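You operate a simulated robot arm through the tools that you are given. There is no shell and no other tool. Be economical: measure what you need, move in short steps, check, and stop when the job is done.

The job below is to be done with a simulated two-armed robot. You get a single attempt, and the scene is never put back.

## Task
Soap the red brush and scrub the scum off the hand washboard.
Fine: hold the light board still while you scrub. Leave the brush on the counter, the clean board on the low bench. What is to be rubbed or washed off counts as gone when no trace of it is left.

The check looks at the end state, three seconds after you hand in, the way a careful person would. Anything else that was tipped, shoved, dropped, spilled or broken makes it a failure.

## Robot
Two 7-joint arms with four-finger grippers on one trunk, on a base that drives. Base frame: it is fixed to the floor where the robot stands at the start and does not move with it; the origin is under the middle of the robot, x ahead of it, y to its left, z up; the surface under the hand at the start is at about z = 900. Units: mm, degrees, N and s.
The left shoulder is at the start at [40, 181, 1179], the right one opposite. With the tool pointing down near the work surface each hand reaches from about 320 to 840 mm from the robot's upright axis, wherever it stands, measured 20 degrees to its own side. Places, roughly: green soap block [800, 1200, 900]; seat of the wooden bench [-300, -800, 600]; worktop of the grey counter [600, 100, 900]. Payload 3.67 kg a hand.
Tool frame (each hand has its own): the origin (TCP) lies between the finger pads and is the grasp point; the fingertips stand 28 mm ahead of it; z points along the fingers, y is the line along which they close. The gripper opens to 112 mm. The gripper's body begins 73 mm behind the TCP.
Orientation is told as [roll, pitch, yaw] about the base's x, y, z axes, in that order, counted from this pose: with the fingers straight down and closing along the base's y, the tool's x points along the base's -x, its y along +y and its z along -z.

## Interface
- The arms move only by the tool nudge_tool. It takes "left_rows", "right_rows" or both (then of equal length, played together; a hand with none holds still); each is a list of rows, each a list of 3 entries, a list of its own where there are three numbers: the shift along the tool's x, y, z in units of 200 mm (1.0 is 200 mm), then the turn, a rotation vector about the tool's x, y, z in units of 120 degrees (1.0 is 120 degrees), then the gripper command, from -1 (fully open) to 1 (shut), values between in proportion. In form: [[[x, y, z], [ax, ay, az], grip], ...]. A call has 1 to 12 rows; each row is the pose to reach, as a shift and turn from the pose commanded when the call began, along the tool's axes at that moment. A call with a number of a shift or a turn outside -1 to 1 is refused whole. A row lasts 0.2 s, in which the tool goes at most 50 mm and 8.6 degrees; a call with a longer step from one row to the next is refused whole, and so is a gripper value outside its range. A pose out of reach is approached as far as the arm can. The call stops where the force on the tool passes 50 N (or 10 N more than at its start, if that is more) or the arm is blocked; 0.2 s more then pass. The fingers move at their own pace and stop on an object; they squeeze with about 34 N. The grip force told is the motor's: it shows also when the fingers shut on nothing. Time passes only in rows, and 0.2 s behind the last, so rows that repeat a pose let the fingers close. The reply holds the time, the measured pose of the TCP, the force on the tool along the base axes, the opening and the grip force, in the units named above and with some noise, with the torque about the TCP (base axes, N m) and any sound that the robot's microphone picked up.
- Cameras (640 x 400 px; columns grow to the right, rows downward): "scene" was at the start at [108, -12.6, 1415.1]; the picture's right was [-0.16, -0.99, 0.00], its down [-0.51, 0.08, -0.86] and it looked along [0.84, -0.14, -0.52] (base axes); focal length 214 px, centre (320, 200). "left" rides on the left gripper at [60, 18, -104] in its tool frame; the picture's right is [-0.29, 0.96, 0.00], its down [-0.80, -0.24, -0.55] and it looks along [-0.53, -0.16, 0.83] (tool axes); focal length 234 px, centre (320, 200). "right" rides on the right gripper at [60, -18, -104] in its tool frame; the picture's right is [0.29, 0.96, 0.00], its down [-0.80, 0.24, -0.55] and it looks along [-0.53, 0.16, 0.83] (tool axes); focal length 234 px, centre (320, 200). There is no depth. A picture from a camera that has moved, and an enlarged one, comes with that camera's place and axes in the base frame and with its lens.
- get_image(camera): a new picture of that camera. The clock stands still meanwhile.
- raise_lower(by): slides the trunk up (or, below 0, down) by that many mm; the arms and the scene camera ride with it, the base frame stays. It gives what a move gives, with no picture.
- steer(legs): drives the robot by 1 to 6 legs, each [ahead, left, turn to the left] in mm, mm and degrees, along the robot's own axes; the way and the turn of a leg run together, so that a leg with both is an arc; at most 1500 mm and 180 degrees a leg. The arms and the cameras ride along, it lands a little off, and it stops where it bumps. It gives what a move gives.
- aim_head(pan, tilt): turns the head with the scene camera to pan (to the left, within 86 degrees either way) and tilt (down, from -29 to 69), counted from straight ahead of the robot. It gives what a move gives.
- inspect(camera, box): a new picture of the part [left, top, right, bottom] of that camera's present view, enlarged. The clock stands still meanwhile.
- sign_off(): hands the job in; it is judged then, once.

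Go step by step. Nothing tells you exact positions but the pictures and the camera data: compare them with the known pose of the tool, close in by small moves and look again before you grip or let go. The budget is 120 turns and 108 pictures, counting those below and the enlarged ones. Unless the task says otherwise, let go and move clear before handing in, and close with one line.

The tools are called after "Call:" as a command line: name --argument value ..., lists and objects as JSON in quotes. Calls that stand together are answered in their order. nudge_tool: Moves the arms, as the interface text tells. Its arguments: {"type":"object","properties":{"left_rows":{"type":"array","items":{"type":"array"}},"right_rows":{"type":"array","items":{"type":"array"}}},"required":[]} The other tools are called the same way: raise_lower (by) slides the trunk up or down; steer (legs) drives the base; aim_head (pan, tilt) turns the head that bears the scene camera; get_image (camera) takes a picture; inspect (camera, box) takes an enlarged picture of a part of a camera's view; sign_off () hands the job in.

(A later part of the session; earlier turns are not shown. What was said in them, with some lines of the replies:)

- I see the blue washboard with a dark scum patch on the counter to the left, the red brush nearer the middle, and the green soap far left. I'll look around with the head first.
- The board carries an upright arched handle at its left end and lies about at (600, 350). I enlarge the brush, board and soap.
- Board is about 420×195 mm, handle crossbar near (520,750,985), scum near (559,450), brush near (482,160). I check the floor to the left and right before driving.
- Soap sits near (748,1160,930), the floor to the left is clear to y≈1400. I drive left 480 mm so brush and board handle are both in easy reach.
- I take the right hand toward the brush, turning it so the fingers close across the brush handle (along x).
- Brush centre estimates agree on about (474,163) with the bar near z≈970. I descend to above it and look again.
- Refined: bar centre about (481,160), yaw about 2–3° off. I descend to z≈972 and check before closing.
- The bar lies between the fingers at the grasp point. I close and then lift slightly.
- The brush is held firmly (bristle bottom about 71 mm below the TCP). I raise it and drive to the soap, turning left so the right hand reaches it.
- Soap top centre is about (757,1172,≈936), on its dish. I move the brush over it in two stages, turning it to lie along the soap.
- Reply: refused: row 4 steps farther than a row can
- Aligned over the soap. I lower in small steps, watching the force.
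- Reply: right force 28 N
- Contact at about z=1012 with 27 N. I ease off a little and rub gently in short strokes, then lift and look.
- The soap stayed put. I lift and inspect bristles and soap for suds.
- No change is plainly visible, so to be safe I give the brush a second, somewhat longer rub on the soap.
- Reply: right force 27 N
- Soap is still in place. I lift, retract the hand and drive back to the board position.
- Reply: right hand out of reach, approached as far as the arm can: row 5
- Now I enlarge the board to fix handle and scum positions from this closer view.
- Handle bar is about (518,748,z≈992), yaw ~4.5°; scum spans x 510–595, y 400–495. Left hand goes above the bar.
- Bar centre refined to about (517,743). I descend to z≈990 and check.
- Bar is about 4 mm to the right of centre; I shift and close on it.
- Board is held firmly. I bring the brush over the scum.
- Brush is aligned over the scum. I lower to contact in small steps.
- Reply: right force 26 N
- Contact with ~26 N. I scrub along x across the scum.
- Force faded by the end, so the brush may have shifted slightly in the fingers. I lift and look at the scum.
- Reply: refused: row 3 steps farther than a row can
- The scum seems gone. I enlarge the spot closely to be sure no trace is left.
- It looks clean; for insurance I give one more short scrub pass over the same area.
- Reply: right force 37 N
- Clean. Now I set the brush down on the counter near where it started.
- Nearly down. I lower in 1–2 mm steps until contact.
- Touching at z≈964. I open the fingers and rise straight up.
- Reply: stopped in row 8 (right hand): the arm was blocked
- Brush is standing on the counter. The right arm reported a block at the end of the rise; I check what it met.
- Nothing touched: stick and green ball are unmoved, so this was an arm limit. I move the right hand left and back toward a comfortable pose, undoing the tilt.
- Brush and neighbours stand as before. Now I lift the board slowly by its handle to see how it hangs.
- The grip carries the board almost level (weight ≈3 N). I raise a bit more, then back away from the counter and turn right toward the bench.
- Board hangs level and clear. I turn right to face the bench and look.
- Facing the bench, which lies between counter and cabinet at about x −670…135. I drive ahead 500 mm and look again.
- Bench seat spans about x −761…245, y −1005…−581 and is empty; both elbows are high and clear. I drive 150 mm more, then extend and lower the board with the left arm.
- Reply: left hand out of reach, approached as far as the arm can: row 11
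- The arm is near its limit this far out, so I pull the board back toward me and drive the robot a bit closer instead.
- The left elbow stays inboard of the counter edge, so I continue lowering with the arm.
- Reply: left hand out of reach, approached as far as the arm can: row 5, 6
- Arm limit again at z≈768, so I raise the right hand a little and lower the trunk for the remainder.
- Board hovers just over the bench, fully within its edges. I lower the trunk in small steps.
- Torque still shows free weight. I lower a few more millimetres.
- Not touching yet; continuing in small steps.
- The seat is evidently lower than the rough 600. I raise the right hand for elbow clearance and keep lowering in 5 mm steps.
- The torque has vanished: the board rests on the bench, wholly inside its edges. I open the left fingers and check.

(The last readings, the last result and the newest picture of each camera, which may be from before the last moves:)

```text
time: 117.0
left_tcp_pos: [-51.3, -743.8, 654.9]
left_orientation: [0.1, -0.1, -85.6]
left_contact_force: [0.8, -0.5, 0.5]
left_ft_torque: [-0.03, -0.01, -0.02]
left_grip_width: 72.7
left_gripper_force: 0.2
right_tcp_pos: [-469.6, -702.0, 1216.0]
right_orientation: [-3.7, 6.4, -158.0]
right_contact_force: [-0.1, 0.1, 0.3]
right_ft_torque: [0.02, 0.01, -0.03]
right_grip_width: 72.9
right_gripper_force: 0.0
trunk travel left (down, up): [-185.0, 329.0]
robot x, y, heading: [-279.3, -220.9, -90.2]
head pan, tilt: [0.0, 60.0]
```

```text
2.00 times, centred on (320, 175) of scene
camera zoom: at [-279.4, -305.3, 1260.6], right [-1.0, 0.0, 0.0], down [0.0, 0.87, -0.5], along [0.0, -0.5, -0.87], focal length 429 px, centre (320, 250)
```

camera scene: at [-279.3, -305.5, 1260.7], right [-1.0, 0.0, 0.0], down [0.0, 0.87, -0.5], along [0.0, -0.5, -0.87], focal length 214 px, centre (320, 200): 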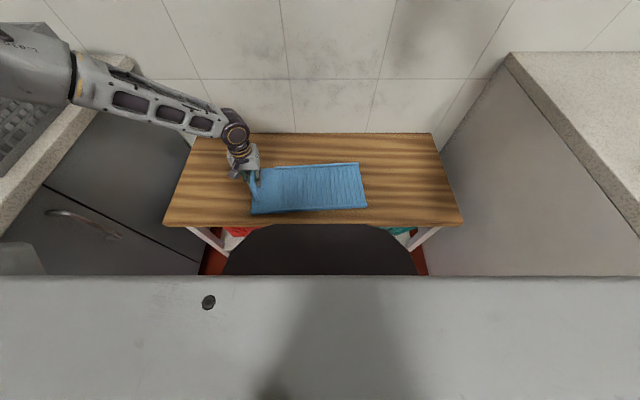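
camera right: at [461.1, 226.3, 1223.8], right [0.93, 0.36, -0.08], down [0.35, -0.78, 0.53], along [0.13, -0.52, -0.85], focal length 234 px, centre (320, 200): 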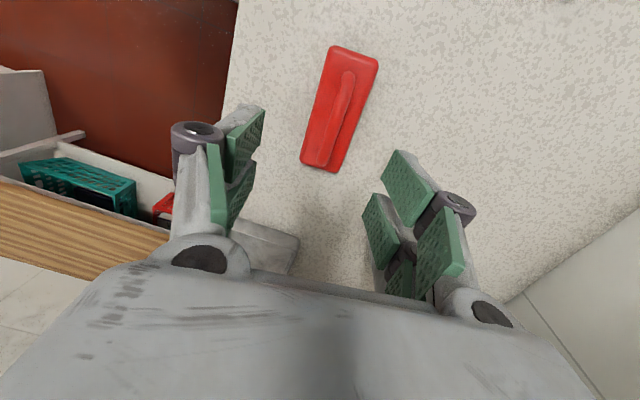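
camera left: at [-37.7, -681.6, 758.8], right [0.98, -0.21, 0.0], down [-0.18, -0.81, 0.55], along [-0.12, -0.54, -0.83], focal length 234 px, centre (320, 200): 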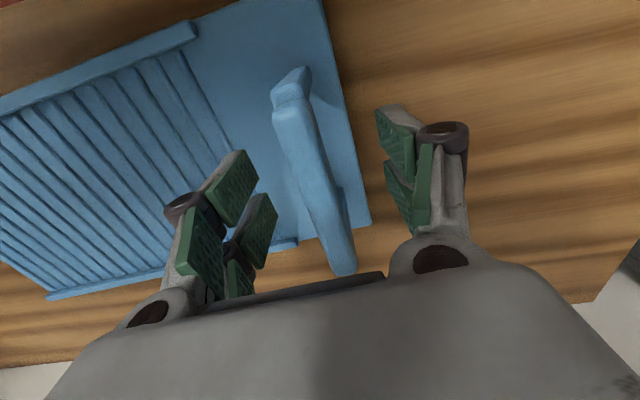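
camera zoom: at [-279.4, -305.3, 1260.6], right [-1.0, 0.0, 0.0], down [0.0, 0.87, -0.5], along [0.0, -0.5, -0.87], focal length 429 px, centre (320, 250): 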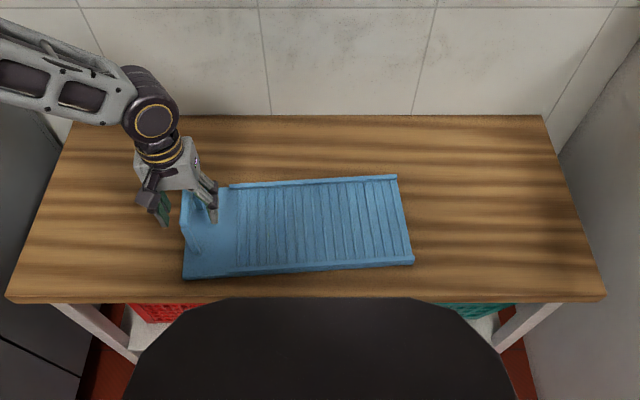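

The board lies flat on the bench, free of the fingers. I raise the trunk straight up, then back away and inspect everything.

Call:
raise_lower --by 185

Call:
steer --legs '[[-350, 0, 0]]'

Call:
aim_head --pan 0 --tilt 40

Call:
get_image --camera "scene"

Call:
inspect --camera "scene" --box '[220, 150, 420, 260]'

Call:
aim_head --pan 75 --tilt 30

Call:
get_image --camera "scene"

```text
time: 119.1
left_tcp_pos: [-49.8, -744.5, 839.7]
left_orientation: [0.0, 0.0, -85.7]
left_contact_force: [0.1, 0.2, -0.4]
left_ft_torque: [0.0, 0.01, 0.01]
left_grip_width: 72.6
left_gripper_force: 0.1
right_tcp_pos: [-471.5, -702.5, 1400.0]
right_orientation: [-3.7, 6.4, -158.0]
right_contact_force: [-0.5, -0.8, -0.9]
right_ft_torque: [-0.02, 0.0, 0.01]
right_grip_width: 72.5
right_gripper_force: 0.0
trunk travel left (down, up): [-370.0, 144.0]
robot x, y, heading: [-279.7, -220.3, -90.1]
head pan, tilt: [0.0, 60.0]
```

```text
time: 121.4
left_tcp_pos: [-48.8, -393.7, 838.6]
left_orientation: [-0.1, 0.1, -85.6]
left_contact_force: [0.2, -0.2, -0.1]
left_ft_torque: [0.0, 0.01, -0.02]
left_grip_width: 72.7
left_gripper_force: 0.1
right_tcp_pos: [-470.1, -354.5, 1399.1]
right_orientation: [-3.7, 6.5, -157.8]
right_contact_force: [0.2, 0.4, -0.6]
right_ft_torque: [-0.02, -0.04, 0.0]
right_grip_width: 72.8
right_gripper_force: 0.1
trunk travel left (down, up): [-370.0, 144.0]
robot x, y, heading: [-279.8, 132.2, -90.2]
head pan, tilt: [0.0, 60.0]
```

```text
time: 122.2
left_tcp_pos: [-48.4, -394.2, 838.9]
left_orientation: [0.0, -0.2, -85.5]
left_contact_force: [0.1, -0.4, 0.4]
left_ft_torque: [0.0, -0.02, 0.02]
left_grip_width: 72.9
left_gripper_force: 0.1
right_tcp_pos: [-470.1, -353.4, 1399.9]
right_orientation: [-3.6, 6.4, -157.8]
right_contact_force: [-1.0, -0.2, -0.2]
right_ft_torque: [0.02, 0.0, 0.0]
right_grip_width: 72.9
right_gripper_force: 0.0
trunk travel left (down, up): [-370.0, 144.0]
robot x, y, heading: [-278.8, 126.4, -89.9]
head pan, tilt: [0.0, 40.0]
```

```text
24 pictures are left
camera scene: at [-278.8, 26.3, 1471.1], right [-1.0, 0.0, 0.0], down [0.0, 0.64, -0.77], along [0.0, -0.77, -0.64], focal length 214 px, centre (320, 200)
```

scene: 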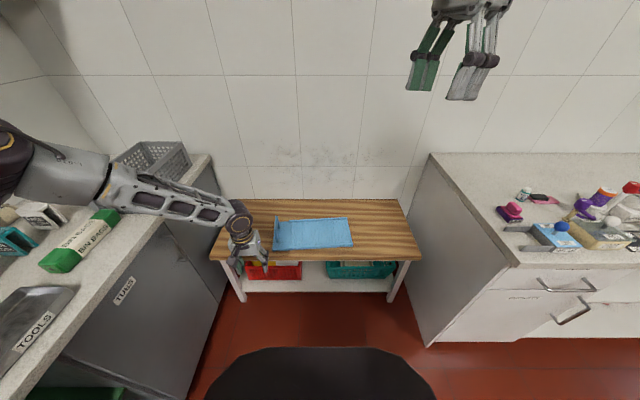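

```text
3.20 times, centred on (320, 205) of scene
camera zoom: at [-278.8, 26.3, 1471.1], right [-1.0, 0.0, 0.0], down [0.0, 0.64, -0.77], along [0.0, -0.77, -0.64], focal length 686 px, centre (320, 184)
```

zoom: 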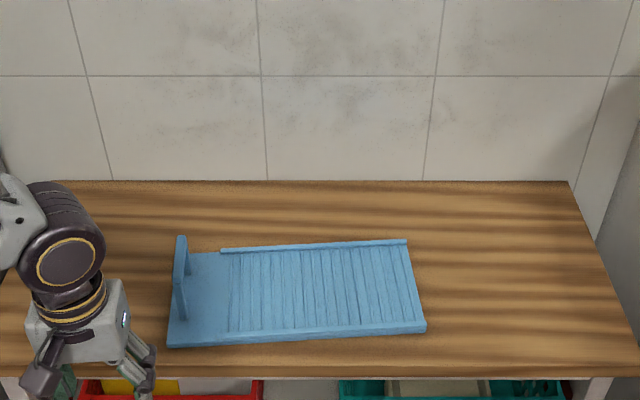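

```text
time: 123.7
left_tcp_pos: [-47.9, -394.0, 839.3]
left_orientation: [-0.1, -0.1, -85.4]
left_contact_force: [0.6, -0.9, 0.1]
left_ft_torque: [0.01, 0.0, -0.01]
left_grip_width: 72.9
left_gripper_force: 0.1
right_tcp_pos: [-469.1, -352.8, 1399.9]
right_orientation: [-3.7, 6.4, -157.8]
right_contact_force: [0.1, -0.9, -0.3]
right_ft_torque: [0.0, 0.02, 0.01]
right_grip_width: 72.8
right_gripper_force: 0.0
trunk travel left (down, up): [-370.0, 144.0]
robot x, y, heading: [-277.0, 128.3, -89.9]
head pan, tilt: [75.0, 30.0]
```

```text
22 pictures are left
camera scene: at [-191.4, 87.7, 1486.5], right [-0.26, -0.97, 0.0], down [-0.48, 0.13, -0.87], along [0.84, -0.22, -0.5], focal length 214 px, centre (320, 200)
```

scene: 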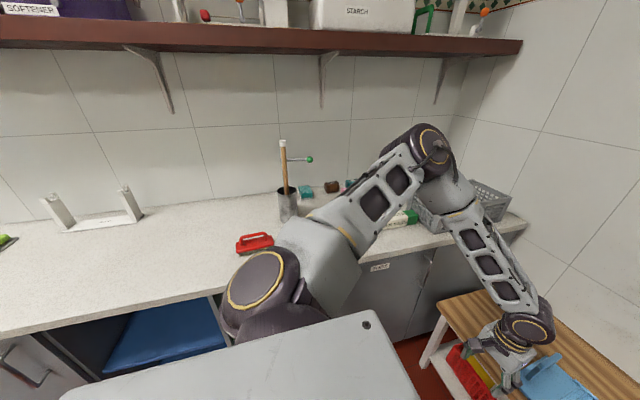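

The clean board lies flat on the bench, the brush stands on the counter, and the stick holder, crate and other items look undisturbed. Handing in.

Call:
sign_off

```text
The job is handed in.
```

The washboard looks clean, with no scum visible in close-up, and lies flat on the low bench. The soaped red brush is back on the counter, and both grippers are empty and clear. The board was held by its handle throughout the scrubbing. The soap shifted by about 2 mm on its dish; nothing else looks disturbed.
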